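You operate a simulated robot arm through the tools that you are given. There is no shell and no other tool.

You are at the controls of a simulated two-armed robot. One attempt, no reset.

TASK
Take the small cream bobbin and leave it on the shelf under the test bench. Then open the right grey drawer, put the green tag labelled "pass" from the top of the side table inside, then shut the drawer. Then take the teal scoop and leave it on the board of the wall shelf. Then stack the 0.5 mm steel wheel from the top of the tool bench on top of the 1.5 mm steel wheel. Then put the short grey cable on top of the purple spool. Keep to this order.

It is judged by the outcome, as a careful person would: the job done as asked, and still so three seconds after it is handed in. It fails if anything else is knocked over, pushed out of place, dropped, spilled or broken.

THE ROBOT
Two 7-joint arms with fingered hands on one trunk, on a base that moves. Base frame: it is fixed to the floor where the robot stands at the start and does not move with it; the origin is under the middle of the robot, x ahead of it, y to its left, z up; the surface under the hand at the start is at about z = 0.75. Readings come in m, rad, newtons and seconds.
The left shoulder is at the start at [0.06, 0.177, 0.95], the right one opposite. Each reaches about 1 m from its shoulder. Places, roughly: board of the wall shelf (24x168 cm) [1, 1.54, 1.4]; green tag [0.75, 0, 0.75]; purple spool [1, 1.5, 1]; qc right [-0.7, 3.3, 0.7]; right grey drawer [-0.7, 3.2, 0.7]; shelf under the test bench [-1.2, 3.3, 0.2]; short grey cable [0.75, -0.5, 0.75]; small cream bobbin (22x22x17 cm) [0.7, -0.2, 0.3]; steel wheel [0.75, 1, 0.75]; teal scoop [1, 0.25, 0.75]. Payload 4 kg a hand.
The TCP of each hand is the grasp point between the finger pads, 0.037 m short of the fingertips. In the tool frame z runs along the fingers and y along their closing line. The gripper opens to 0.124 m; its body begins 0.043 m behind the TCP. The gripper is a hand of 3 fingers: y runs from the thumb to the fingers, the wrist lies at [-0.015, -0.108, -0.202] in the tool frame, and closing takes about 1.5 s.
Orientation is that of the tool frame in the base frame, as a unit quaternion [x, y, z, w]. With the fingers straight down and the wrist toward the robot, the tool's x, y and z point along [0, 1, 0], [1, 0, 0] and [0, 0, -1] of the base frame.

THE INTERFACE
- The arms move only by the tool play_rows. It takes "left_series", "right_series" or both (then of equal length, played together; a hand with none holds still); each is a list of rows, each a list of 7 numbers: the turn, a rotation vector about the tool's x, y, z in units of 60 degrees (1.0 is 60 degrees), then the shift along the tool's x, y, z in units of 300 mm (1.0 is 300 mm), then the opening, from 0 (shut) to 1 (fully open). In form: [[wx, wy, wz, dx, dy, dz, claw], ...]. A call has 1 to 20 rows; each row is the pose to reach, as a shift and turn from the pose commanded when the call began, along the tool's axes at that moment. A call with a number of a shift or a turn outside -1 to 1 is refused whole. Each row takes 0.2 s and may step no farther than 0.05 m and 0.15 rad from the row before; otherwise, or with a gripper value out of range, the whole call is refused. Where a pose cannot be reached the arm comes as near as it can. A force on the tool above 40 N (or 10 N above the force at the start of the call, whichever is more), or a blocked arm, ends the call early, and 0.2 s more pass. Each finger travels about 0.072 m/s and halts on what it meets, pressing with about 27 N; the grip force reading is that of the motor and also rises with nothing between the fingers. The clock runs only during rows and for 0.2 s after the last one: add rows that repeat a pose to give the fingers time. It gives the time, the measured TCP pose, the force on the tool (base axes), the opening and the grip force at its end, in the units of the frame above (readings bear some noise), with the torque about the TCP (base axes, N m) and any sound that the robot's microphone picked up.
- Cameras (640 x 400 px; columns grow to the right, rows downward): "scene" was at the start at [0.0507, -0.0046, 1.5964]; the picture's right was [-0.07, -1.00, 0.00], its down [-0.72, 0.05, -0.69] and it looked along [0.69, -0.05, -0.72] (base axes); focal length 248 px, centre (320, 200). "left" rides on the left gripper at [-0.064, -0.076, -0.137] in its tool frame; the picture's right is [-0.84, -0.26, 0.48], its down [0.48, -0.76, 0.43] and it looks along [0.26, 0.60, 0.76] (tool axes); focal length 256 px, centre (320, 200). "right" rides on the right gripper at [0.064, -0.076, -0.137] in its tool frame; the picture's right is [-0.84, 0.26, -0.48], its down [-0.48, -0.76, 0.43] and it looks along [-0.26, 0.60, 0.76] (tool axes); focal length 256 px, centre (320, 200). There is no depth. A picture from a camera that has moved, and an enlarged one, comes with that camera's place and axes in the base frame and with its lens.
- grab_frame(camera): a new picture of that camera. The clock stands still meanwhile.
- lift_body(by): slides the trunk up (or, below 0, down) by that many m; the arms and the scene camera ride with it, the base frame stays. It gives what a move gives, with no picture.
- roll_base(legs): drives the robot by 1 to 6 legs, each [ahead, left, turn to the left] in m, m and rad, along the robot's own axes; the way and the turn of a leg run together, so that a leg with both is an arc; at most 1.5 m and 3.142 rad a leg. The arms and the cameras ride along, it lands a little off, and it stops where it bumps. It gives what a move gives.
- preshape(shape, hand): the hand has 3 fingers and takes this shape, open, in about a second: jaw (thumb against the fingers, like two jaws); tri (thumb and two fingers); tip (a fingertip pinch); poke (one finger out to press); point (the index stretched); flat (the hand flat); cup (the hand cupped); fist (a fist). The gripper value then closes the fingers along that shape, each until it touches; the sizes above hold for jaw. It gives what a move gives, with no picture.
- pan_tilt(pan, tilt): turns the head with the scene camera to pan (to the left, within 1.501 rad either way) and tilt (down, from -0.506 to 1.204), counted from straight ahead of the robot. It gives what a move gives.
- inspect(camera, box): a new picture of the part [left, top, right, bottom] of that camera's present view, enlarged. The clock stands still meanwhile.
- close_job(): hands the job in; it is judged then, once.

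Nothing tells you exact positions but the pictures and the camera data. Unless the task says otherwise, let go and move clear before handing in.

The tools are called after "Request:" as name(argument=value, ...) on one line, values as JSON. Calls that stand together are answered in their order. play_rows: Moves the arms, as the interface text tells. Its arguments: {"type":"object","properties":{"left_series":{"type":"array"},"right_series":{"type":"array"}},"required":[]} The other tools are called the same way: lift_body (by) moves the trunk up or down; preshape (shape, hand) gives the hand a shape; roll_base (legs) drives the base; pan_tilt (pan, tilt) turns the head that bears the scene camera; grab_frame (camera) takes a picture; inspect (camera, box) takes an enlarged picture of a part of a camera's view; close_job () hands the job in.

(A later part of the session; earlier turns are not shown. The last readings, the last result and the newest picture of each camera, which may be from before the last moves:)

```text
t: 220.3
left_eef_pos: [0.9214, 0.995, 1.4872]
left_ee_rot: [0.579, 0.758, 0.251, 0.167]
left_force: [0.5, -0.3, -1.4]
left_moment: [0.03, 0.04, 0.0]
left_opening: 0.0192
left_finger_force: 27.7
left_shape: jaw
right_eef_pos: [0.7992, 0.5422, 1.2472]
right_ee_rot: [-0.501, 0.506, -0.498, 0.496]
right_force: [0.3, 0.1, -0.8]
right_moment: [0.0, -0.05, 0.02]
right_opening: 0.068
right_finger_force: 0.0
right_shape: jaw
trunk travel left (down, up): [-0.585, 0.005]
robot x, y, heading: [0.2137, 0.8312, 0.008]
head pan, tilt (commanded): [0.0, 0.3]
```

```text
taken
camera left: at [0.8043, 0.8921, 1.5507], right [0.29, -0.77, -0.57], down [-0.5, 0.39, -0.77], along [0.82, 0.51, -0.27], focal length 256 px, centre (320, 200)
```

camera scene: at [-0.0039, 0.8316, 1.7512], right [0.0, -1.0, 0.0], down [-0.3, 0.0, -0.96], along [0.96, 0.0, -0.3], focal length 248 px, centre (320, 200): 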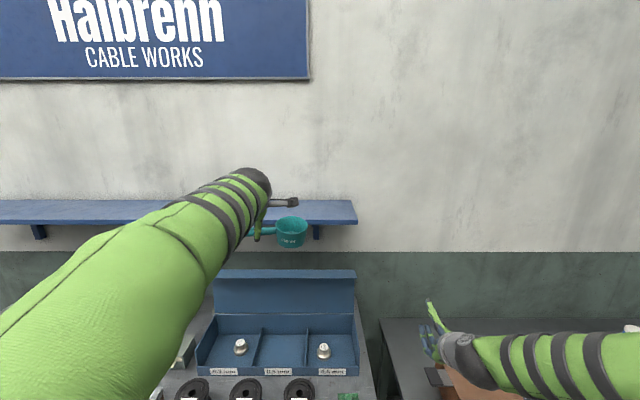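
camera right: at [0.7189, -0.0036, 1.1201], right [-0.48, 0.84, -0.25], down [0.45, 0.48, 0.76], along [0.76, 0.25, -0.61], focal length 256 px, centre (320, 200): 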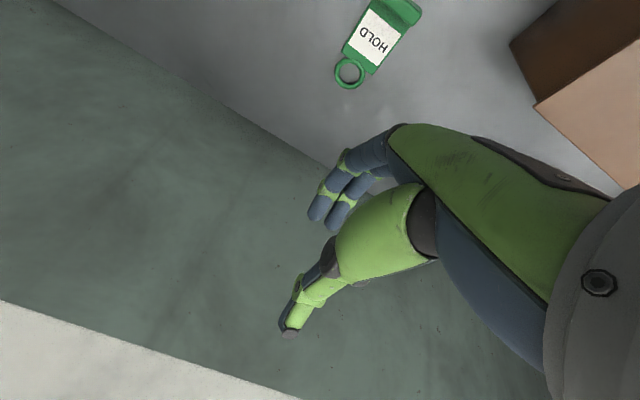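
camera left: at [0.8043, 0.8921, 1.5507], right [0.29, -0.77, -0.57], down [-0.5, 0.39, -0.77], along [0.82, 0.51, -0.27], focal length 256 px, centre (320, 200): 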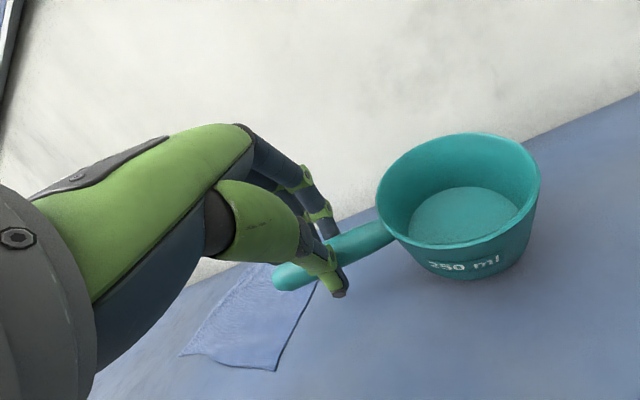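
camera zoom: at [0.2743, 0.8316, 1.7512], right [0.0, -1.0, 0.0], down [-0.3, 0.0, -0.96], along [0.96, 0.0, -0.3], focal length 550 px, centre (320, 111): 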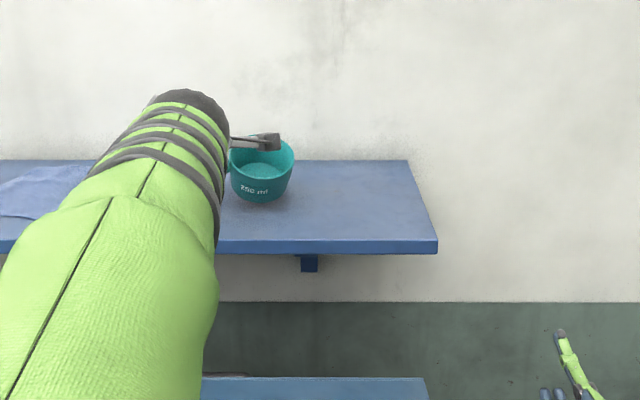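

Cup is over the board. Shifting 3 cm right (away from the cloth) and lowering gently.

Request:
play_rows(left_series=[[0, 0, 0, -0.048, -0.01, -0.009, 0], [0, 0, 0, -0.096, -0.02, -0.019, 0], [0, 0, 0, -0.097, -0.035, 0.003, 0], [0, 0, 0, -0.098, -0.049, 0.022, 0]])

Request:
play_rows(left_series=[[0, 0, 0, -0.001, -0.01, 0.014, 0], [0, 0, 0, -0.001, -0.015, 0.022, 0]])

Request:
grab_frame(camera="left")

```text
t: 221.3
left_eef_pos: [0.919, 0.964, 1.4724]
left_ee_rot: [0.577, 0.759, 0.252, 0.167]
left_force: [0.7, -0.7, 0.3]
left_moment: [0.05, 0.04, -0.03]
left_opening: 0.0193
left_finger_force: 27.1
left_shape: jaw
right_eef_pos: [0.7992, 0.5413, 1.2474]
right_ee_rot: [-0.5, 0.507, -0.498, 0.495]
right_force: [0.3, 0.7, -0.2]
right_moment: [0.02, 0.03, 0.0]
right_opening: 0.0681
right_finger_force: 0.1
right_shape: jaw
trunk travel left (down, up): [-0.585, 0.005]
robot x, y, heading: [0.2102, 0.8308, 0.003]
head pan, tilt (commanded): [0.0, 0.3]
```

```text
t: 221.9
left_eef_pos: [0.9183, 0.9642, 1.4624]
left_ee_rot: [0.577, 0.758, 0.253, 0.167]
left_force: [0.0, 0.2, 1.0]
left_moment: [-0.07, 0.01, 0.05]
left_opening: 0.0186
left_finger_force: 26.5
left_shape: jaw
right_eef_pos: [0.7991, 0.5406, 1.2472]
right_ee_rot: [-0.501, 0.506, -0.497, 0.495]
right_force: [0.5, -0.2, -0.7]
right_moment: [0.02, 0.02, -0.03]
right_opening: 0.0678
right_finger_force: 0.0
right_shape: jaw
trunk travel left (down, up): [-0.585, 0.005]
robot x, y, heading: [0.212, 0.835, 0.003]
head pan, tilt (commanded): [0.0, 0.3]
```

```text
taken
camera left: at [0.8029, 0.8613, 1.5277], right [0.29, -0.77, -0.57], down [-0.5, 0.39, -0.77], along [0.82, 0.51, -0.27], focal length 256 px, centre (320, 200)
```

left: 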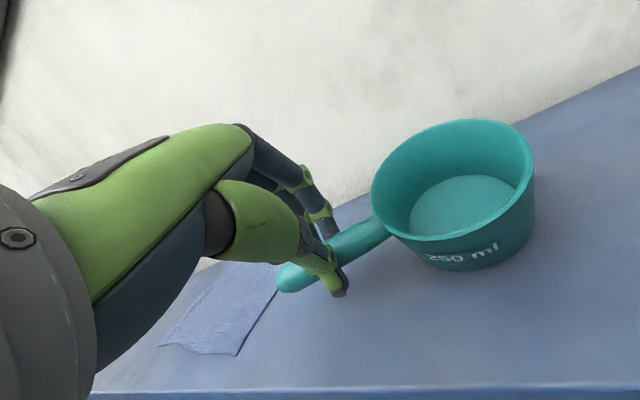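

Contact just beginning (force sign changed). Lowering another 4 mm, then loosening gradually so the cup settles flat.

Request:
play_rows(left_series=[[0, 0, 0, 0, -0.008, 0.011, 0], [0, 0, 0, 0, -0.008, 0.011, 0]])

Request:
grab_frame(camera="left")

```text
t: 222.5
left_eef_pos: [0.9183, 0.9648, 1.4593]
left_ee_rot: [0.577, 0.759, 0.251, 0.167]
left_force: [0.7, 1.4, 1.5]
left_moment: [-0.14, -0.07, 0.05]
left_opening: 0.0186
left_finger_force: 26.6
left_shape: jaw
right_eef_pos: [0.7996, 0.5427, 1.2462]
right_ee_rot: [-0.501, 0.507, -0.497, 0.495]
right_force: [-0.5, -0.4, 0.5]
right_moment: [0.0, 0.01, 0.01]
right_opening: 0.0682
right_finger_force: 0.0
right_shape: jaw
trunk travel left (down, up): [-0.585, 0.005]
robot x, y, heading: [0.213, 0.8272, -0.001]
head pan, tilt (commanded): [0.0, 0.3]
```

```text
taken
camera left: at [0.8021, 0.862, 1.5238], right [0.29, -0.77, -0.57], down [-0.5, 0.39, -0.77], along [0.82, 0.51, -0.27], focal length 256 px, centre (320, 200)
```

left: 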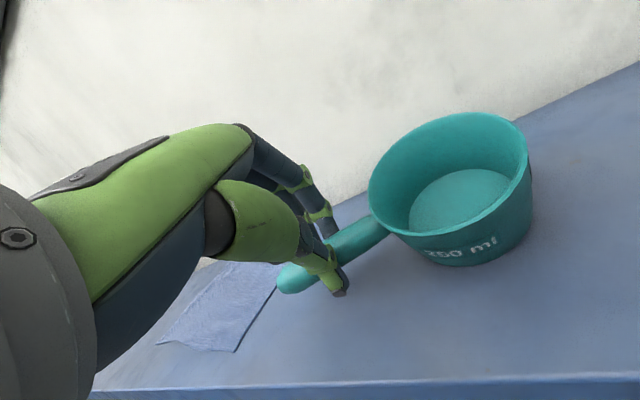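

Loosening the grip slightly to let it settle.

Request:
play_rows(left_series=[[0, 0, 0, 0, 0, 0, 0.16], [0, 0, 0, 0, 0, 0, 0.18], [0, 0, 0, 0, 0, 0, 0.2], [0, 0, 0, 0, 0, 0, 0.22], [0, 0, 0, 0, 0, 0, 0.24], [0, 0, 0, 0, 0, 0, 0.24]])

Request:
grab_frame(camera="left")

Request:
inspect(camera="scene", box=[200, 150, 440, 330])

```text
t: 223.9
left_eef_pos: [0.918, 0.9646, 1.4597]
left_ee_rot: [0.578, 0.758, 0.252, 0.167]
left_force: [0.1, -0.3, 0.3]
left_moment: [0.01, 0.03, -0.02]
left_opening: 0.0295
left_finger_force: 0.0
left_shape: jaw
right_eef_pos: [0.7995, 0.5407, 1.2471]
right_ee_rot: [-0.501, 0.506, -0.497, 0.496]
right_force: [-0.7, 0.5, 0.0]
right_moment: [0.0, 0.0, 0.0]
right_opening: 0.068
right_finger_force: 0.1
right_shape: jaw
trunk travel left (down, up): [-0.585, 0.005]
robot x, y, heading: [0.2116, 0.8357, 0.004]
head pan, tilt (commanded): [0.0, 0.3]
```

```text
taken
camera left: at [0.8022, 0.8619, 1.5237], right [0.29, -0.77, -0.57], down [-0.5, 0.39, -0.77], along [0.82, 0.51, -0.27], focal length 256 px, centre (320, 200)
```

left: 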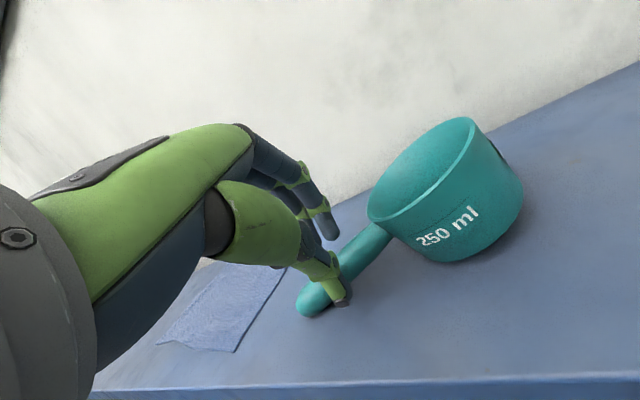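

```text
2.22 times, centred on (320, 240) of scene
camera zoom: at [0.2736, 0.8316, 1.7513], right [0.0, -1.0, 0.0], down [-0.3, 0.0, -0.96], along [0.96, 0.0, -0.3], focal length 550 px, centre (320, 111)
```

zoom: 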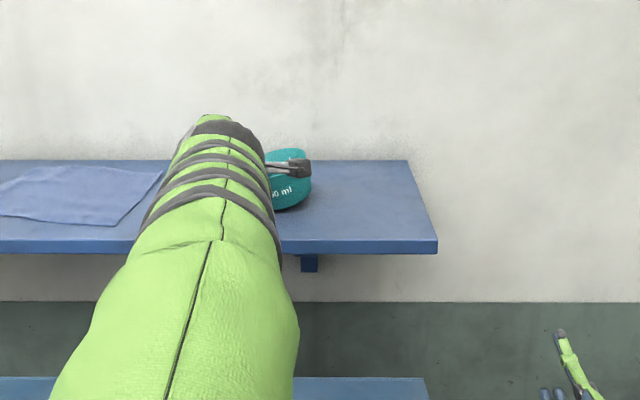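

The scoop tilted when loosened (the handle is caught against my fingers). Zooming to understand before moving.

Request:
inspect(camera="scene", box=[280, 180, 360, 240])

Request:
inspect(camera="left", box=[260, 90, 560, 340])

```text
6.67 times, centred on (320, 210) of scene
camera zoom: at [0.2736, 0.8316, 1.7513], right [0.0, -1.0, 0.0], down [-0.3, 0.0, -0.96], along [0.96, 0.0, -0.3], focal length 1650 px, centre (320, 133)
```

zoom: 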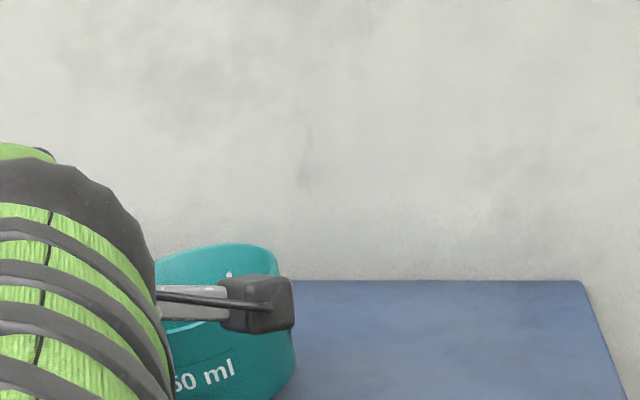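

```text
1.60 times, centred on (410, 215) of left
camera zoom: at [0.8022, 0.8619, 1.5237], right [0.29, -0.77, -0.57], down [-0.5, 0.39, -0.77], along [0.82, 0.51, -0.27], focal length 410 px, centre (176, 176)
```

zoom: 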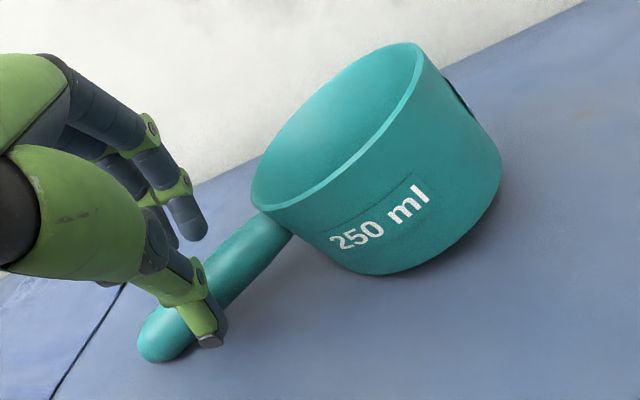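

The handle is still loosely trapped between thumb and fingers. Opening further in place to free it.

Request:
play_rows(left_series=[[0, 0, 0, 0, 0, 0, 0.3], [0, 0, 0, 0, 0, 0, 0.36], [0, 0, 0, 0, 0, 0, 0.42], [0, 0, 0, 0, 0, 0, 0.45], [0, 0, 0, 0, 0, 0, 0.45]])

Request:
inspect(camera="left", box=[260, 90, 560, 340])

```text
t: 225.1
left_eef_pos: [0.9188, 0.9655, 1.4599]
left_ee_rot: [0.578, 0.758, 0.252, 0.169]
left_force: [-0.1, -0.1, -0.1]
left_moment: [-0.01, 0.01, 0.0]
left_opening: 0.0553
left_finger_force: 0.0
left_shape: jaw
right_eef_pos: [0.7993, 0.5415, 1.2478]
right_ee_rot: [-0.502, 0.505, -0.497, 0.497]
right_force: [-0.1, -0.3, -0.1]
right_moment: [-0.02, 0.02, -0.02]
right_opening: 0.0679
right_finger_force: 0.1
right_shape: jaw
trunk travel left (down, up): [-0.585, 0.005]
robot x, y, heading: [0.209, 0.833, 0.003]
head pan, tilt (commanded): [0.0, 0.3]
```

```text
1.60 times, centred on (410, 215) of left
camera zoom: at [0.8022, 0.8618, 1.5237], right [0.29, -0.77, -0.57], down [-0.5, 0.39, -0.77], along [0.82, 0.51, -0.27], focal length 410 px, centre (176, 176)
```

zoom: 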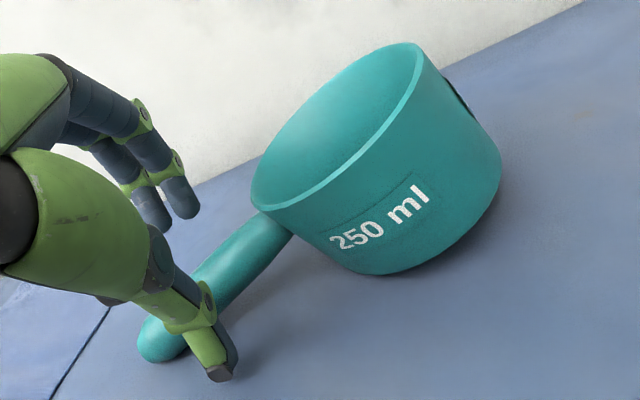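

By the camera geometry the cup is now upright and flat on the board, with the handle free. Withdrawing along the finger direction.

Request:
play_rows(left_series=[[0, 0, 0, 0, 0.005, -0.03, 0.5], [0, 0, 0, 0, 0.005, -0.07, 0.55], [0, 0, 0, 0, 0.005, -0.12, 0.55], [0, 0, 0, 0, 0.005, -0.18, 0.55], [0, 0, 0, 0, 0.005, -0.25, 0.55], [0, 0, 0, 0, 0.005, -0.32, 0.55]])

Request:
grab_frame(camera="left")

```text
t: 226.5
left_eef_pos: [0.8667, 0.9484, 1.5398]
left_ee_rot: [0.577, 0.759, 0.252, 0.167]
left_force: [-0.9, 0.1, -0.7]
left_moment: [-0.02, -0.01, 0.0]
left_opening: 0.0679
left_finger_force: 0.0
left_shape: jaw
right_eef_pos: [0.7986, 0.5405, 1.2473]
right_ee_rot: [-0.501, 0.507, -0.497, 0.495]
right_force: [0.0, -0.3, 1.1]
right_moment: [0.0, 0.0, 0.0]
right_opening: 0.0677
right_finger_force: 0.1
right_shape: jaw
trunk travel left (down, up): [-0.585, 0.005]
robot x, y, heading: [0.2071, 0.83, 0.007]
head pan, tilt (commanded): [0.0, 0.3]
```

```text
taken
camera left: at [0.7506, 0.8453, 1.6037], right [0.29, -0.77, -0.57], down [-0.5, 0.39, -0.77], along [0.82, 0.51, -0.27], focal length 256 px, centre (320, 200)
```

left: 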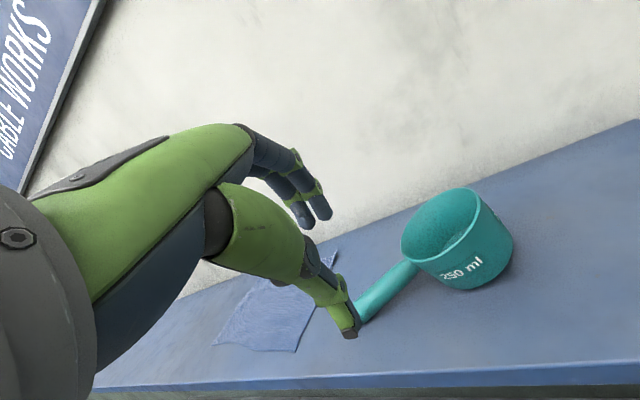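

Scoop stands on the board. Backing the base away and checking.

Request:
roll_base(legs=[[-0.4, 0, 0]])

Request:
pan_tilt(pan=0.1, tilt=0.4)

Request:
grab_frame(camera="scene")

Request:
inspect(camera="left", box=[280, 100, 600, 300])

```text
t: 228.9
left_eef_pos: [0.472, 0.947, 1.5397]
left_ee_rot: [0.577, 0.759, 0.252, 0.167]
left_force: [-0.1, -0.2, -0.4]
left_moment: [0.0, -0.02, -0.03]
left_opening: 0.0678
left_finger_force: 0.0
left_shape: jaw
right_eef_pos: [0.4033, 0.5396, 1.2484]
right_ee_rot: [-0.501, 0.506, -0.498, 0.496]
right_force: [-0.3, 0.5, 0.1]
right_moment: [0.04, 0.01, -0.02]
right_opening: 0.0683
right_finger_force: 0.1
right_shape: jaw
trunk travel left (down, up): [-0.585, 0.005]
robot x, y, heading: [-0.1859, 0.8303, 0.006]
head pan, tilt (commanded): [0.0, 0.3]
```

```text
t: 229.6
left_eef_pos: [0.4731, 0.9477, 1.5388]
left_ee_rot: [0.578, 0.758, 0.251, 0.167]
left_force: [-0.4, 0.4, 0.5]
left_moment: [0.03, 0.03, 0.01]
left_opening: 0.0678
left_finger_force: 0.0
left_shape: jaw
right_eef_pos: [0.4047, 0.5402, 1.2467]
right_ee_rot: [-0.501, 0.506, -0.497, 0.496]
right_force: [-0.8, 0.0, -0.3]
right_moment: [0.0, -0.01, 0.04]
right_opening: 0.0681
right_finger_force: 0.0
right_shape: jaw
trunk travel left (down, up): [-0.585, 0.005]
robot x, y, heading: [-0.1848, 0.8258, 0.0]
head pan, tilt (commanded): [0.099, 0.4]
```

```text
taken
camera scene: at [-0.1223, 0.8396, 1.742], right [0.1, -0.99, 0.0], down [-0.39, -0.04, -0.92], along [0.92, 0.09, -0.39], focal length 248 px, centre (320, 200)
```

scene: 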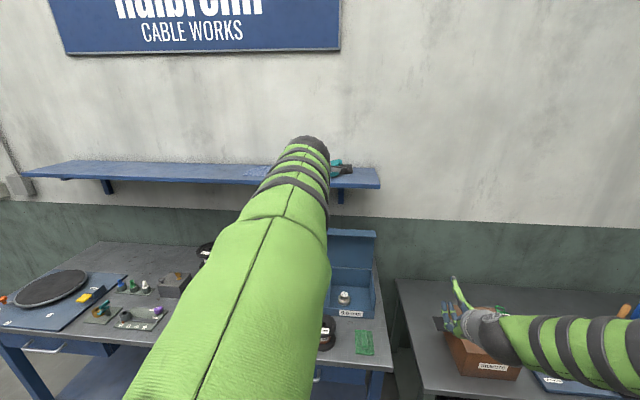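

```text
2.00 times, centred on (440, 200) of left
camera zoom: at [0.3565, 0.8445, 1.6033], right [0.29, -0.77, -0.57], down [-0.5, 0.39, -0.77], along [0.82, 0.51, -0.27], focal length 512 px, centre (80, 200)
```

zoom: 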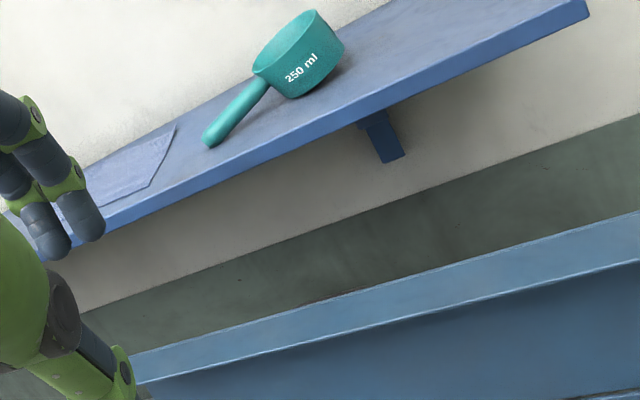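

Scoop is safely on the wall shelf. Now bringing the left arm down to a neutral fingers-down pose and lowering the trunk to study the steel wheels.

Request:
play_rows(left_series=[[0.057, -0.015, 0.022, 0.062, -0.086, 0.081, 0.6], [0.115, -0.031, 0.044, 0.124, -0.172, 0.163, 0.6], [0.172, -0.046, 0.066, 0.187, -0.258, 0.244, 0.6], [0.229, -0.061, 0.088, 0.249, -0.344, 0.325, 0.6], [0.287, -0.077, 0.11, 0.311, -0.43, 0.407, 0.6], [0.344, -0.092, 0.131, 0.373, -0.516, 0.488, 0.6], [0.401, -0.107, 0.153, 0.435, -0.602, 0.569, 0.6], [0.458, -0.122, 0.175, 0.498, -0.688, 0.65, 0.6], [0.516, -0.138, 0.197, 0.56, -0.774, 0.732, 0.6], [0.573, -0.153, 0.219, 0.622, -0.86, 0.813, 0.6]])

Request:
lift_body(by=-0.11)

Request:
roll_base(legs=[[-0.1, 0.1, 0]])

Request:
pan_tilt(pan=0.15, tilt=0.6)

Request:
grab_frame(camera="scene")

```text
t: 231.8
left_eef_pos: [0.3494, 1.1207, 1.1968]
left_ee_rot: [0.701, 0.713, -0.013, 0.02]
left_force: [0.6, -0.1, -0.2]
left_moment: [-0.03, 0.02, 0.01]
left_opening: 0.0739
left_finger_force: 0.0
left_shape: jaw
right_eef_pos: [0.4056, 0.5401, 1.2482]
right_ee_rot: [-0.501, 0.505, -0.497, 0.496]
right_force: [0.5, 1.2, 0.2]
right_moment: [-0.01, 0.0, -0.01]
right_opening: 0.068
right_finger_force: 0.1
right_shape: jaw
trunk travel left (down, up): [-0.585, 0.005]
robot x, y, heading: [-0.1852, 0.8289, 0.002]
head pan, tilt (commanded): [0.099, 0.4]
```

```text
t: 233.2
left_eef_pos: [0.3497, 1.1193, 1.088]
left_ee_rot: [0.701, 0.713, -0.013, 0.02]
left_force: [-0.3, 0.1, 0.0]
left_moment: [-0.01, -0.03, 0.01]
left_opening: 0.0737
left_finger_force: 0.2
left_shape: jaw
right_eef_pos: [0.4047, 0.5389, 1.1384]
right_ee_rot: [-0.501, 0.505, -0.497, 0.497]
right_force: [-0.7, 0.4, 0.0]
right_moment: [0.0, 0.02, 0.02]
right_opening: 0.068
right_finger_force: 0.1
right_shape: jaw
trunk travel left (down, up): [-0.475, 0.115]
robot x, y, heading: [-0.1823, 0.8342, 0.005]
head pan, tilt (commanded): [0.099, 0.4]
```

```text
t: 234.5
left_eef_pos: [0.2508, 1.2201, 1.0883]
left_ee_rot: [0.7, 0.713, -0.012, 0.02]
left_force: [0.1, 0.1, 0.3]
left_moment: [-0.04, -0.04, 0.02]
left_opening: 0.0739
left_finger_force: 0.1
left_shape: jaw
right_eef_pos: [0.3052, 0.6383, 1.1376]
right_ee_rot: [-0.501, 0.505, -0.498, 0.496]
right_force: [0.4, 0.5, 0.0]
right_moment: [0.01, 0.01, -0.04]
right_opening: 0.0681
right_finger_force: 0.0
right_shape: jaw
trunk travel left (down, up): [-0.475, 0.115]
robot x, y, heading: [-0.285, 0.9282, 0.004]
head pan, tilt (commanded): [0.099, 0.4]
```

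```text
t: 235.3
left_eef_pos: [0.251, 1.2178, 1.0883]
left_ee_rot: [0.7, 0.714, -0.013, 0.019]
left_force: [0.2, -0.7, -0.1]
left_moment: [0.0, 0.01, 0.0]
left_opening: 0.074
left_finger_force: 0.1
left_shape: jaw
right_eef_pos: [0.3073, 0.6389, 1.1383]
right_ee_rot: [-0.501, 0.505, -0.497, 0.496]
right_force: [0.7, 0.7, -0.9]
right_moment: [0.02, 0.01, -0.03]
right_opening: 0.0682
right_finger_force: 0.0
right_shape: jaw
trunk travel left (down, up): [-0.475, 0.115]
robot x, y, heading: [-0.2846, 0.9272, 0.002]
head pan, tilt (commanded): [0.15, 0.6]
```

```text
taken
camera scene: at [-0.2255, 0.9422, 1.6138], right [0.15, -0.99, 0.0], down [-0.56, -0.09, -0.83], along [0.82, 0.13, -0.56], focal length 248 px, centre (320, 200)
```

scene: 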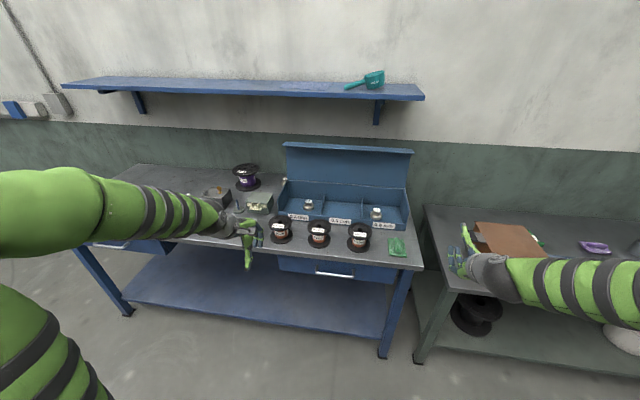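

Request:
inspect(camera="scene", box=[260, 150, 420, 250])

Request:
inspect(camera="scene", box=[290, 190, 400, 235])

Request:
inspect(camera="scene", box=[330, 60, 410, 110])

```text
4.00 times, centred on (340, 200) of scene
camera zoom: at [-0.2255, 0.9422, 1.6138], right [0.15, -0.99, 0.0], down [-0.56, -0.09, -0.83], along [0.82, 0.13, -0.56], focal length 990 px, centre (240, 200)
```

zoom: 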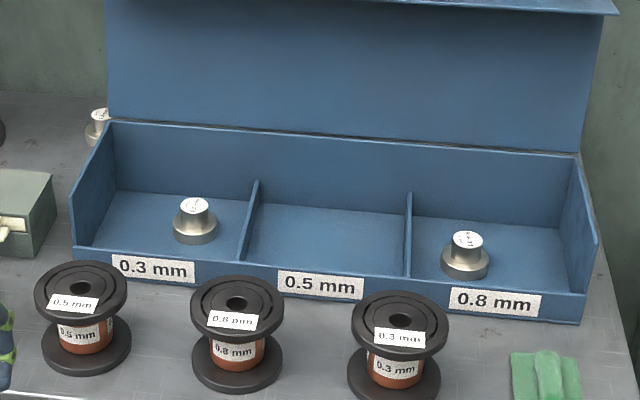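

```text
5.82 times, centred on (345, 212) of scene
camera zoom: at [-0.2255, 0.9422, 1.6138], right [0.15, -0.99, 0.0], down [-0.56, -0.09, -0.83], along [0.82, 0.13, -0.56], focal length 1440 px, centre (174, 127)
```

zoom: 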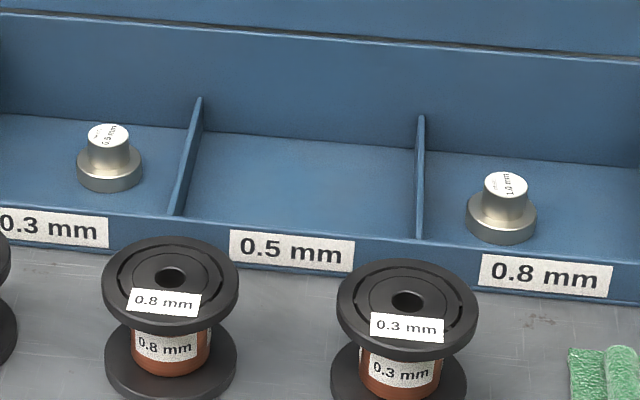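

```text
8.00 times, centred on (370, 85) of scene
camera zoom: at [-0.2255, 0.9422, 1.6138], right [0.15, -0.99, 0.0], down [-0.56, -0.09, -0.83], along [0.82, 0.13, -0.56], focal length 1981 px, centre (-80, 1120)
```

zoom: 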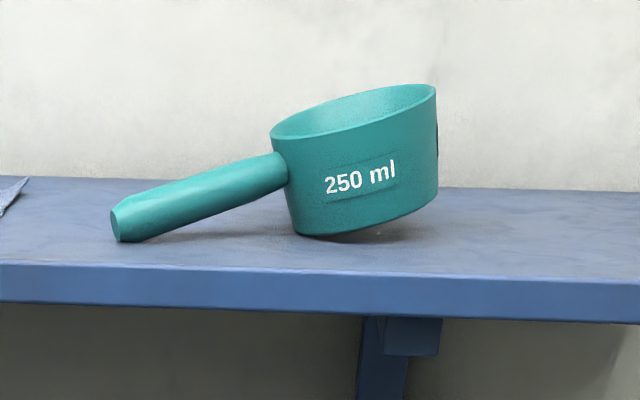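

The tool bench top is actually z≈0.855. Reading the wheels' labels closely.

Request:
inspect(camera="scene", box=[300, 194, 320, 214])

Request:
inspect(camera="scene", box=[366, 202, 388, 224])

Request:
inspect(camera="scene", box=[262, 160, 302, 200])

```text
16.00 times, centred on (310, 204) of scene
camera zoom: at [-0.2255, 0.9422, 1.6138], right [0.15, -0.99, 0.0], down [-0.56, -0.09, -0.83], along [0.82, 0.13, -0.56], focal length 3961 px, centre (480, 136)
```

zoom: 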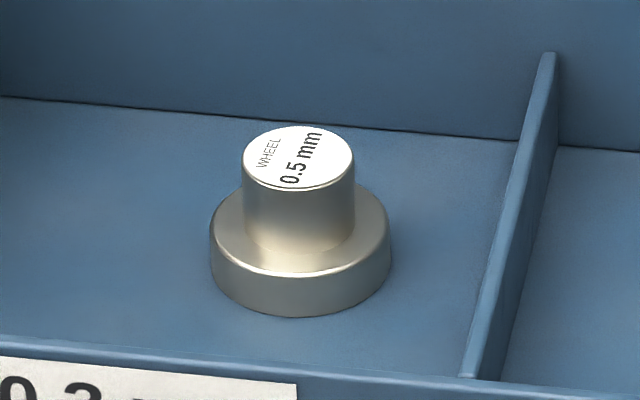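

```text
16.00 times, centred on (377, 213) of scene
camera zoom: at [-0.2255, 0.9422, 1.6138], right [0.15, -0.99, 0.0], down [-0.56, -0.09, -0.83], along [0.82, 0.13, -0.56], focal length 3961 px, centre (-592, -8)
```

zoom: 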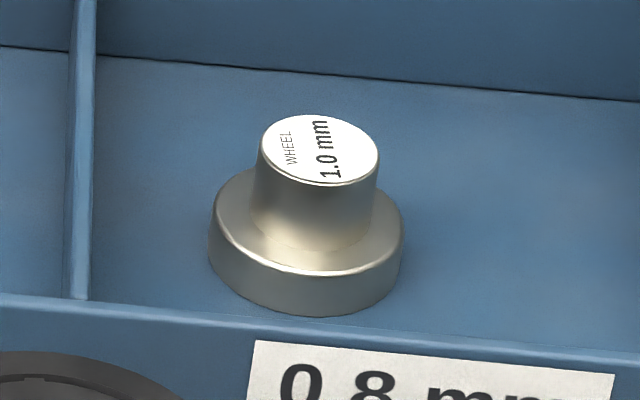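

```text
10.00 times, centred on (282, 180) of scene
camera zoom: at [-0.2255, 0.9422, 1.6138], right [0.15, -0.99, 0.0], down [-0.56, -0.09, -0.83], along [0.82, 0.13, -0.56], focal length 2476 px, centre (700, 400)
```

zoom: 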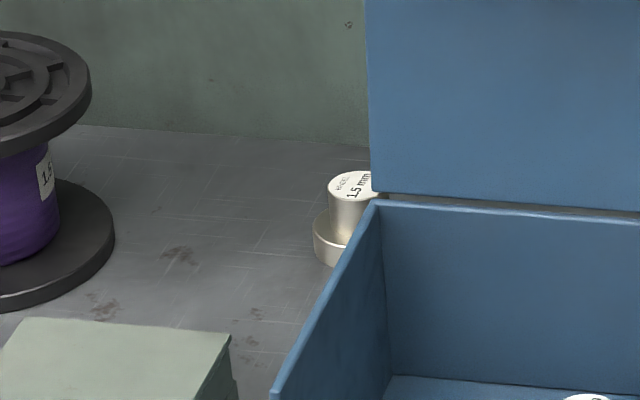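

Labels confirmed: the 0.5 mm wheel is in the bin's left compartment (~(0.777,1.154)); the 1.5 mm wheel stands behind at ~(0.988,1.337). Raising the trunk and driving up to the bench.

Request:
lift_body(by=0.1)

Request:
roll_base(legs=[[0, 0.27, 0], [0.43, 0, 0]])

Request:
pan_tilt(pan=0.0, tilt=0.8)

Request:
grab_frame(camera="scene")

Request:
grab_frame(camera="left")

```text
t: 236.6
left_eef_pos: [0.2516, 1.2191, 1.1876]
left_ee_rot: [0.701, 0.713, -0.013, 0.019]
left_force: [0.4, 0.5, 0.5]
left_moment: [0.01, -0.04, 0.04]
left_opening: 0.0738
left_finger_force: 0.0
left_shape: jaw
right_eef_pos: [0.3072, 0.6386, 1.2377]
right_ee_rot: [-0.502, 0.504, -0.496, 0.497]
right_force: [-0.4, 0.1, 0.0]
right_moment: [0.0, -0.02, 0.03]
right_opening: 0.068
right_finger_force: 0.0
right_shape: jaw
trunk travel left (down, up): [-0.575, 0.015]
robot x, y, heading: [-0.285, 0.9272, 0.001]
head pan, tilt (commanded): [0.15, 0.6]
```

```text
t: 240.8
left_eef_pos: [0.6916, 1.4943, 1.188]
left_ee_rot: [0.702, 0.712, -0.013, 0.019]
left_force: [-0.2, -0.2, 0.1]
left_moment: [-0.01, 0.02, -0.01]
left_opening: 0.0741
left_finger_force: 0.1
left_shape: jaw
right_eef_pos: [0.7456, 0.9163, 1.2376]
right_ee_rot: [-0.501, 0.506, -0.498, 0.495]
right_force: [0.3, 0.6, 0.5]
right_moment: [0.01, -0.02, 0.04]
right_opening: 0.0679
right_finger_force: 0.0
right_shape: jaw
trunk travel left (down, up): [-0.575, 0.015]
robot x, y, heading: [0.1542, 1.2054, -0.0]
head pan, tilt (commanded): [0.15, 0.6]
```

```text
t: 241.6
left_eef_pos: [0.6904, 1.4959, 1.1879]
left_ee_rot: [0.702, 0.712, -0.013, 0.019]
left_force: [-0.8, -0.1, 0.1]
left_moment: [0.04, 0.01, 0.0]
left_opening: 0.0742
left_finger_force: 0.0
left_shape: jaw
right_eef_pos: [0.7442, 0.9155, 1.2375]
right_ee_rot: [-0.501, 0.506, -0.498, 0.495]
right_force: [-0.6, -0.8, 0.5]
right_moment: [-0.04, -0.01, 0.01]
right_opening: 0.0678
right_finger_force: 0.1
right_shape: jaw
trunk travel left (down, up): [-0.575, 0.015]
robot x, y, heading: [0.1601, 1.2063, 0.001]
head pan, tilt (commanded): [0.0, 0.799]
```

```text
taken
camera scene: at [0.2068, 1.2074, 1.697], right [0.0, -1.0, 0.0], down [-0.72, 0.0, -0.7], along [0.7, 0.0, -0.72], focal length 248 px, centre (320, 200)
```

scene: 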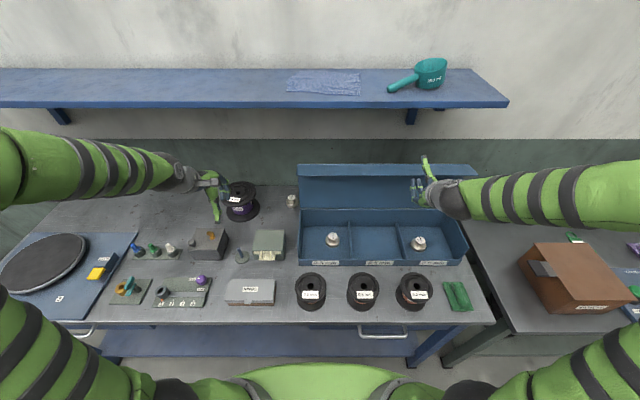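

```text
taken
camera left: at [0.6151, 1.4361, 1.3252], right [-0.24, -0.86, -0.45], down [-0.76, 0.45, -0.46], along [0.6, 0.23, -0.77], focal length 256 px, centre (320, 200)
```

left: 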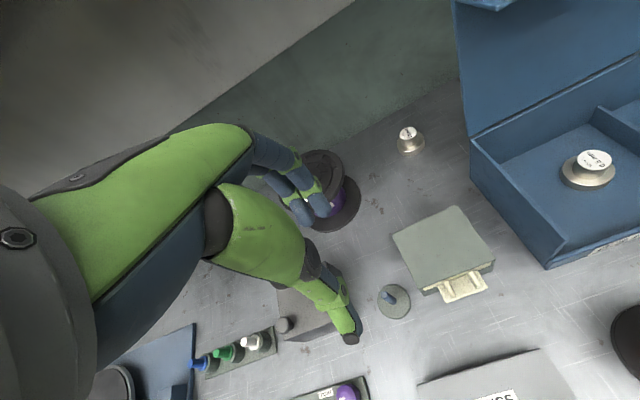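

Clear views of both wheels: 0.5 mm at (0.775,1.162), 1.5 mm at (0.992,1.338). Rotating the left hand 45° and moving toward the bin at a safe height.

Request:
play_rows(left_series=[[0, 0.006, 0.107, -0.093, 0.003, 0, 0.6], [0, 0.012, 0.214, -0.187, 0.007, 0, 0.6], [0, 0.018, 0.321, -0.28, 0.01, 0, 0.6], [0, 0.025, 0.429, -0.373, 0.014, 0, 0.55], [0, 0.031, 0.536, -0.466, 0.017, 0, 0.5], [0, 0.037, 0.643, -0.56, 0.021, 0, 0.5], [0, 0.043, 0.75, -0.653, 0.024, 0, 0.5]])

Request:
grab_frame(camera="left")

```text
t: 243.2
left_eef_pos: [0.7007, 1.2986, 1.1992]
left_ee_rot: [0.921, 0.391, 0.011, 0.006]
left_force: [-0.3, 0.1, 0.2]
left_moment: [0.02, 0.0, 0.0]
left_opening: 0.0627
left_finger_force: 0.1
left_shape: jaw
right_eef_pos: [0.7446, 0.9151, 1.2378]
right_ee_rot: [-0.501, 0.507, -0.498, 0.495]
right_force: [0.5, -0.4, 0.6]
right_moment: [-0.03, -0.03, -0.01]
right_opening: 0.068
right_finger_force: 0.0
right_shape: jaw
trunk travel left (down, up): [-0.575, 0.015]
robot x, y, heading: [0.1558, 1.2053, -0.005]
head pan, tilt (commanded): [0.0, 0.799]
```

```text
taken
camera left: at [0.5989, 1.3059, 1.3316], right [-0.75, -0.42, -0.5], down [-0.2, 0.87, -0.44], along [0.63, -0.24, -0.74], focal length 256 px, centre (320, 200)
```

left: 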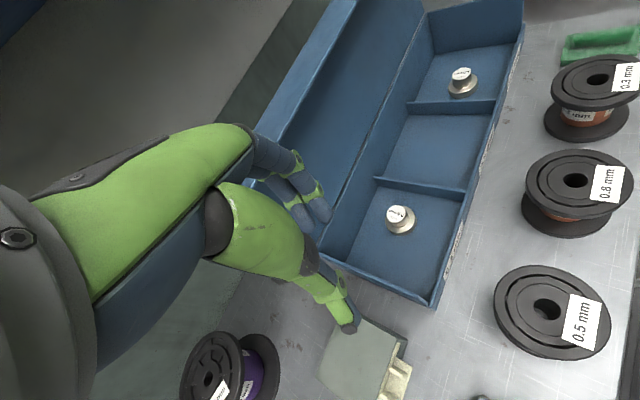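

Aligned view confirms the wheel at (0.7745,1.160) mid-compartment. Moving over it and descending.

Request:
play_rows(left_series=[[0, 0, 0, -0.05, 0.15, 0.05, 0.5], [0, 0, 0, -0.11, 0.31, 0.1, 0.5], [0, 0, 0, -0.16, 0.45, 0.17, 0.5], [0, 0, 0, -0.169, 0.485, 0.3, 0.5], [0, 0, 0, -0.169, 0.485, 0.45, 0.5], [0, 0, 0, -0.169, 0.485, 0.58, 0.5], [0, 0, 0, -0.169, 0.485, 0.67, 0.5]])

Request:
grab_frame(camera="left")

Request:
inspect(camera="scene", box=[260, 150, 420, 280])

```text
refused: row 2 steps farther than a row can; nothing moved
```

```text
taken
camera left: at [0.5989, 1.3059, 1.3316], right [-0.75, -0.42, -0.5], down [-0.2, 0.87, -0.44], along [0.63, -0.24, -0.74], focal length 256 px, centre (320, 200)
```

left: 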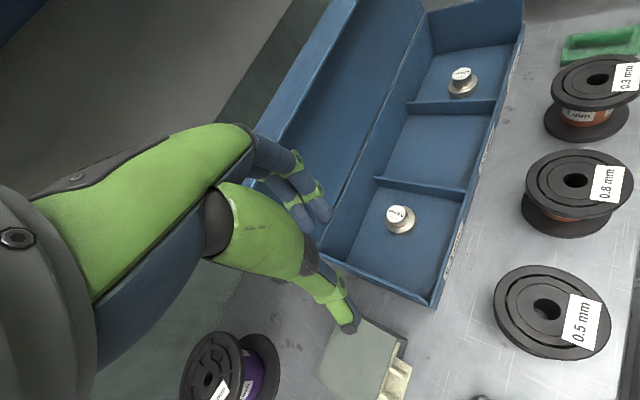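

```text
3.08 times, centred on (340, 215) of scene
camera zoom: at [0.2074, 1.2069, 1.6969], right [0.0, -1.0, 0.0], down [-0.72, 0.0, -0.7], along [0.7, 0.0, -0.72], focal length 762 px, centre (258, 154)
```

zoom: 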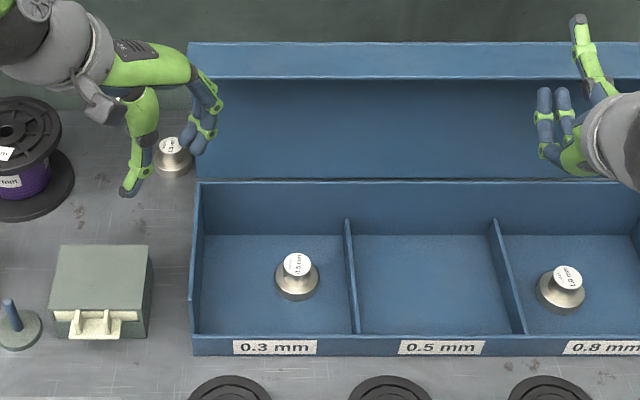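

Request:
play_rows(left_series=[[0, 0, 0, -0.04, 0.12, 0.03, 0.5], [0, 0, 0, -0.08, 0.24, 0.06, 0.5], [0, 0, 0, -0.12, 0.36, 0.1, 0.5], [0, 0, 0, -0.16, 0.46, 0.16, 0.5], [0, 0, 0, -0.169, 0.485, 0.29, 0.5], [0, 0, 0, -0.169, 0.485, 0.44, 0.5], [0, 0, 0, -0.169, 0.485, 0.57, 0.5], [0, 0, 0, -0.169, 0.485, 0.67, 0.5]])

Request:
grab_frame(camera="left")

Request:
inspect(camera="scene", box=[260, 150, 420, 280])

```text
t: 244.9
left_eef_pos: [0.776, 1.1595, 0.9964]
left_ee_rot: [0.921, 0.39, 0.013, 0.007]
left_force: [0.2, 0.1, 0.1]
left_moment: [-0.03, -0.02, -0.01]
left_opening: 0.0621
left_finger_force: 0.1
left_shape: jaw
right_eef_pos: [0.7446, 0.915, 1.2371]
right_ee_rot: [-0.501, 0.506, -0.498, 0.495]
right_force: [0.2, 0.3, -1.2]
right_moment: [0.02, 0.0, 0.01]
right_opening: 0.0681
right_finger_force: 0.1
right_shape: jaw
trunk travel left (down, up): [-0.575, 0.015]
robot x, y, heading: [0.1579, 1.2062, 0.002]
head pan, tilt (commanded): [0.0, 0.799]
```

```text
taken
camera left: at [0.6742, 1.1666, 1.1298], right [-0.75, -0.42, -0.5], down [-0.2, 0.87, -0.44], along [0.63, -0.24, -0.74], focal length 256 px, centre (320, 200)
```

left: 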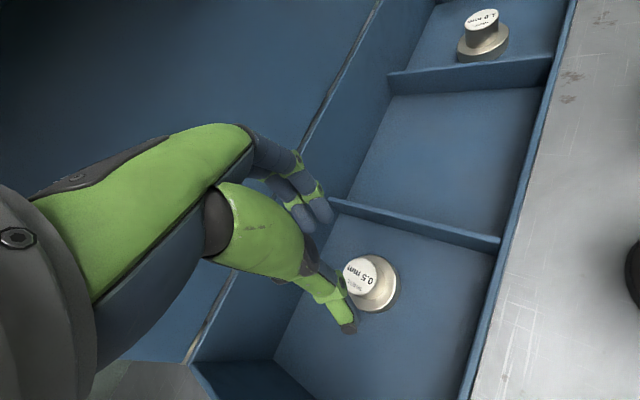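

```text
3.08 times, centred on (340, 215) of scene
camera zoom: at [0.2072, 1.2072, 1.6969], right [0.0, -1.0, 0.0], down [-0.72, 0.0, -0.7], along [0.7, 0.0, -0.72], focal length 762 px, centre (258, 154)
```

zoom: 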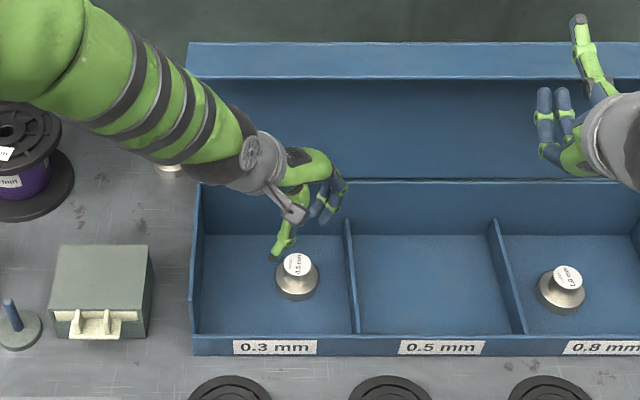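

Wheel is right under the fingers. Descending and closing on its upper cylinder.

Request:
play_rows(left_series=[[0, 0, 0, -0.005, 0.007, 0.09, 0.5], [0, 0, 0, -0.005, 0.007, 0.18, 0.5], [0, 0, 0, -0.005, 0.007, 0.245, 0.5]])

Request:
grab_frame(camera="left")

Request:
inspect(camera="scene", box=[290, 190, 370, 260])

```text
t: 245.8
left_eef_pos: [0.7776, 1.1566, 0.9249]
left_ee_rot: [0.921, 0.39, 0.011, 0.006]
left_force: [-1.1, 0.4, -0.8]
left_moment: [0.01, -0.02, 0.01]
left_opening: 0.0624
left_finger_force: 0.0
left_shape: jaw
right_eef_pos: [0.7458, 0.9153, 1.2382]
right_ee_rot: [-0.501, 0.507, -0.498, 0.495]
right_force: [0.3, -0.2, 1.2]
right_moment: [0.01, -0.02, -0.02]
right_opening: 0.068
right_finger_force: 0.1
right_shape: jaw
trunk travel left (down, up): [-0.575, 0.015]
robot x, y, heading: [0.1559, 1.2061, 0.0]
head pan, tilt (commanded): [0.0, 0.799]
```

```text
taken
camera left: at [0.6752, 1.1634, 1.0584], right [-0.75, -0.43, -0.5], down [-0.2, 0.87, -0.44], along [0.63, -0.23, -0.74], focal length 256 px, centre (320, 200)
```

left: 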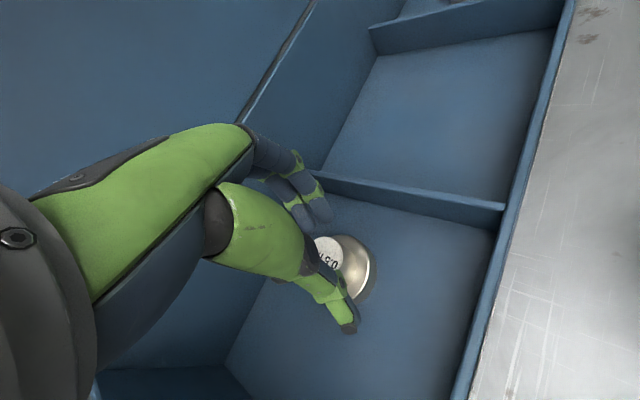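

```text
5.71 times, centred on (330, 225) of scene
camera zoom: at [0.2074, 1.2071, 1.6969], right [0.0, -1.0, 0.0], down [-0.72, 0.0, -0.7], along [0.7, 0.0, -0.72], focal length 1415 px, centre (263, 57)
```

zoom: 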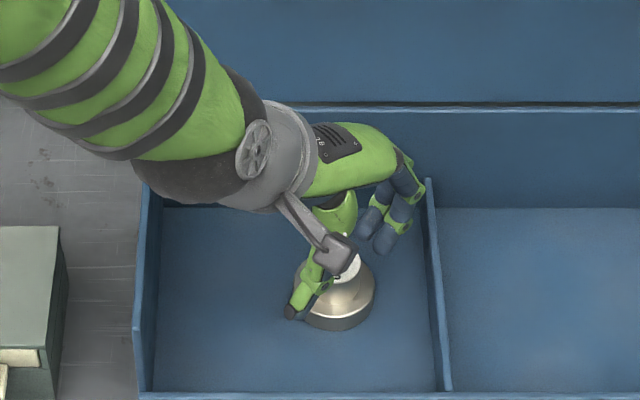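

The wheel is ~7 mm off laterally; centring the hand, then closing.

Request:
play_rows(left_series=[[0, 0, 0, -0.024, -0.002, 0, 0.5], [0, 0, 0, -0.024, -0.002, 0, 0.4], [0, 0, 0, -0.024, -0.002, 0, 0.3], [0, 0, 0, -0.024, -0.002, 0, 0.2], [0, 0, 0, -0.024, -0.002, 0, 0.1], [0, 0, 0, -0.024, -0.002, 0, 0.1], [0, 0, 0, -0.024, -0.002, 0, 0.1]])

Request:
grab_frame(camera="left")

Request:
inspect(camera="scene", box=[290, 190, 370, 260])

```text
t: 247.3
left_eef_pos: [0.7716, 1.1527, 0.9243]
left_ee_rot: [0.921, 0.389, 0.011, 0.007]
left_force: [-0.3, 0.1, -0.1]
left_moment: [-0.02, 0.03, 0.02]
left_opening: 0.0
left_finger_force: 26.5
left_shape: jaw
right_eef_pos: [0.7439, 0.9148, 1.2367]
right_ee_rot: [-0.5, 0.506, -0.498, 0.496]
right_force: [-0.4, -0.1, -0.5]
right_moment: [-0.03, 0.0, 0.02]
right_opening: 0.0679
right_finger_force: 0.0
right_shape: jaw
trunk travel left (down, up): [-0.575, 0.015]
robot x, y, heading: [0.1565, 1.2068, 0.004]
head pan, tilt (commanded): [0.0, 0.799]
```

```text
taken
camera left: at [0.669, 1.1604, 1.0576], right [-0.75, -0.42, -0.5], down [-0.2, 0.87, -0.44], along [0.63, -0.23, -0.74], focal length 256 px, centre (320, 200)
```

left: 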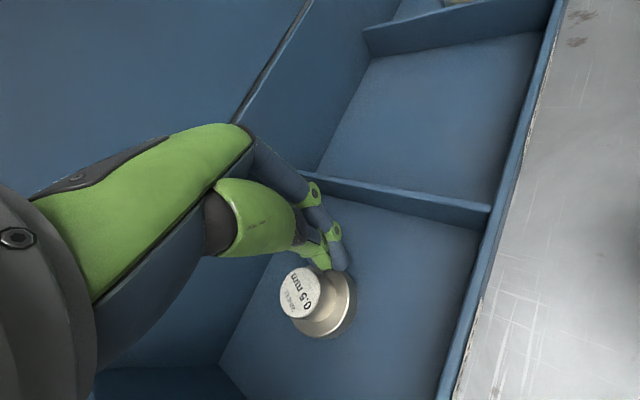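

```text
5.71 times, centred on (330, 225) of scene
camera zoom: at [0.2069, 1.2073, 1.6969], right [0.0, -1.0, 0.0], down [-0.72, 0.0, -0.7], along [0.7, 0.0, -0.72], focal length 1415 px, centre (263, 57)
```

zoom: 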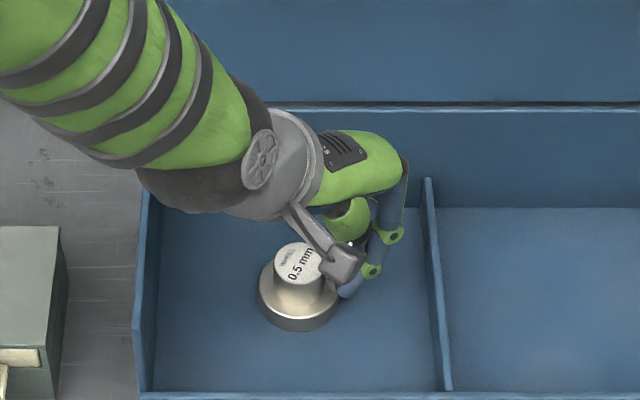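

The wheel slipped sideways (still upright in its compartment, now ≈(0.779,1.183)). Lifting clear, reopening and re-centring more carefully.

Request:
play_rows(left_series=[[0, 0, 0, 0, 0, -0.06, 0.1], [0, 0, 0, 0, 0, -0.16, 0.1], [0, 0, 0, 0, 0, -0.26, 0.3], [0, 0, 0, 0.05, -0.04, -0.26, 0.5], [0, 0, 0, 0.095, -0.055, -0.26, 0.5]])

Request:
inspect(camera="left", box=[240, 180, 440, 340])

Request:
inspect(camera="scene", box=[290, 190, 370, 260])

```text
t: 248.6
left_eef_pos: [0.7763, 1.1866, 1.0024]
left_ee_rot: [0.921, 0.39, 0.011, 0.006]
left_force: [0.1, 0.3, -0.1]
left_moment: [0.04, -0.03, -0.03]
left_opening: 0.0615
left_finger_force: 0.0
left_shape: jaw
right_eef_pos: [0.7441, 0.9153, 1.2378]
right_ee_rot: [-0.5, 0.506, -0.498, 0.495]
right_force: [0.4, -0.3, 0.2]
right_moment: [0.03, 0.0, 0.01]
right_opening: 0.0681
right_finger_force: 0.1
right_shape: jaw
trunk travel left (down, up): [-0.575, 0.015]
robot x, y, heading: [0.156, 1.2066, -0.002]
head pan, tilt (commanded): [0.0, 0.799]
```

```text
2.50 times, centred on (340, 260) of left
camera zoom: at [0.6755, 1.1944, 1.1351], right [-0.75, -0.43, -0.5], down [-0.2, 0.87, -0.44], along [0.63, -0.24, -0.74], focal length 640 px, centre (270, 50)
```

zoom: 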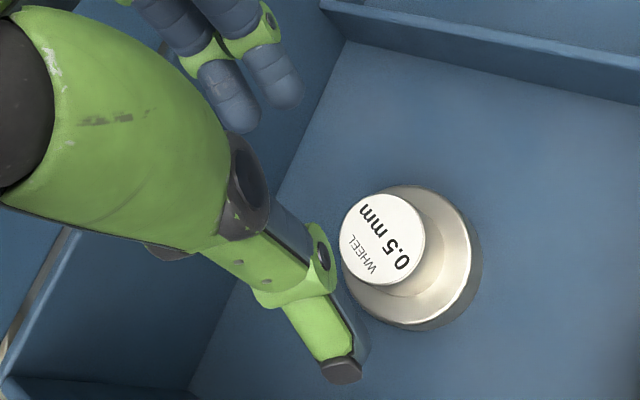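

```text
5.71 times, centred on (330, 225) of scene
camera zoom: at [0.2068, 1.2074, 1.6969], right [0.0, -1.0, 0.0], down [-0.72, 0.0, -0.7], along [0.7, 0.0, -0.72], focal length 1415 px, centre (263, 57)
```

zoom: 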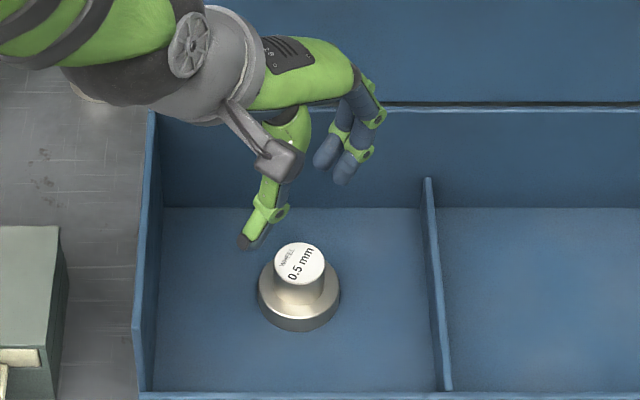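

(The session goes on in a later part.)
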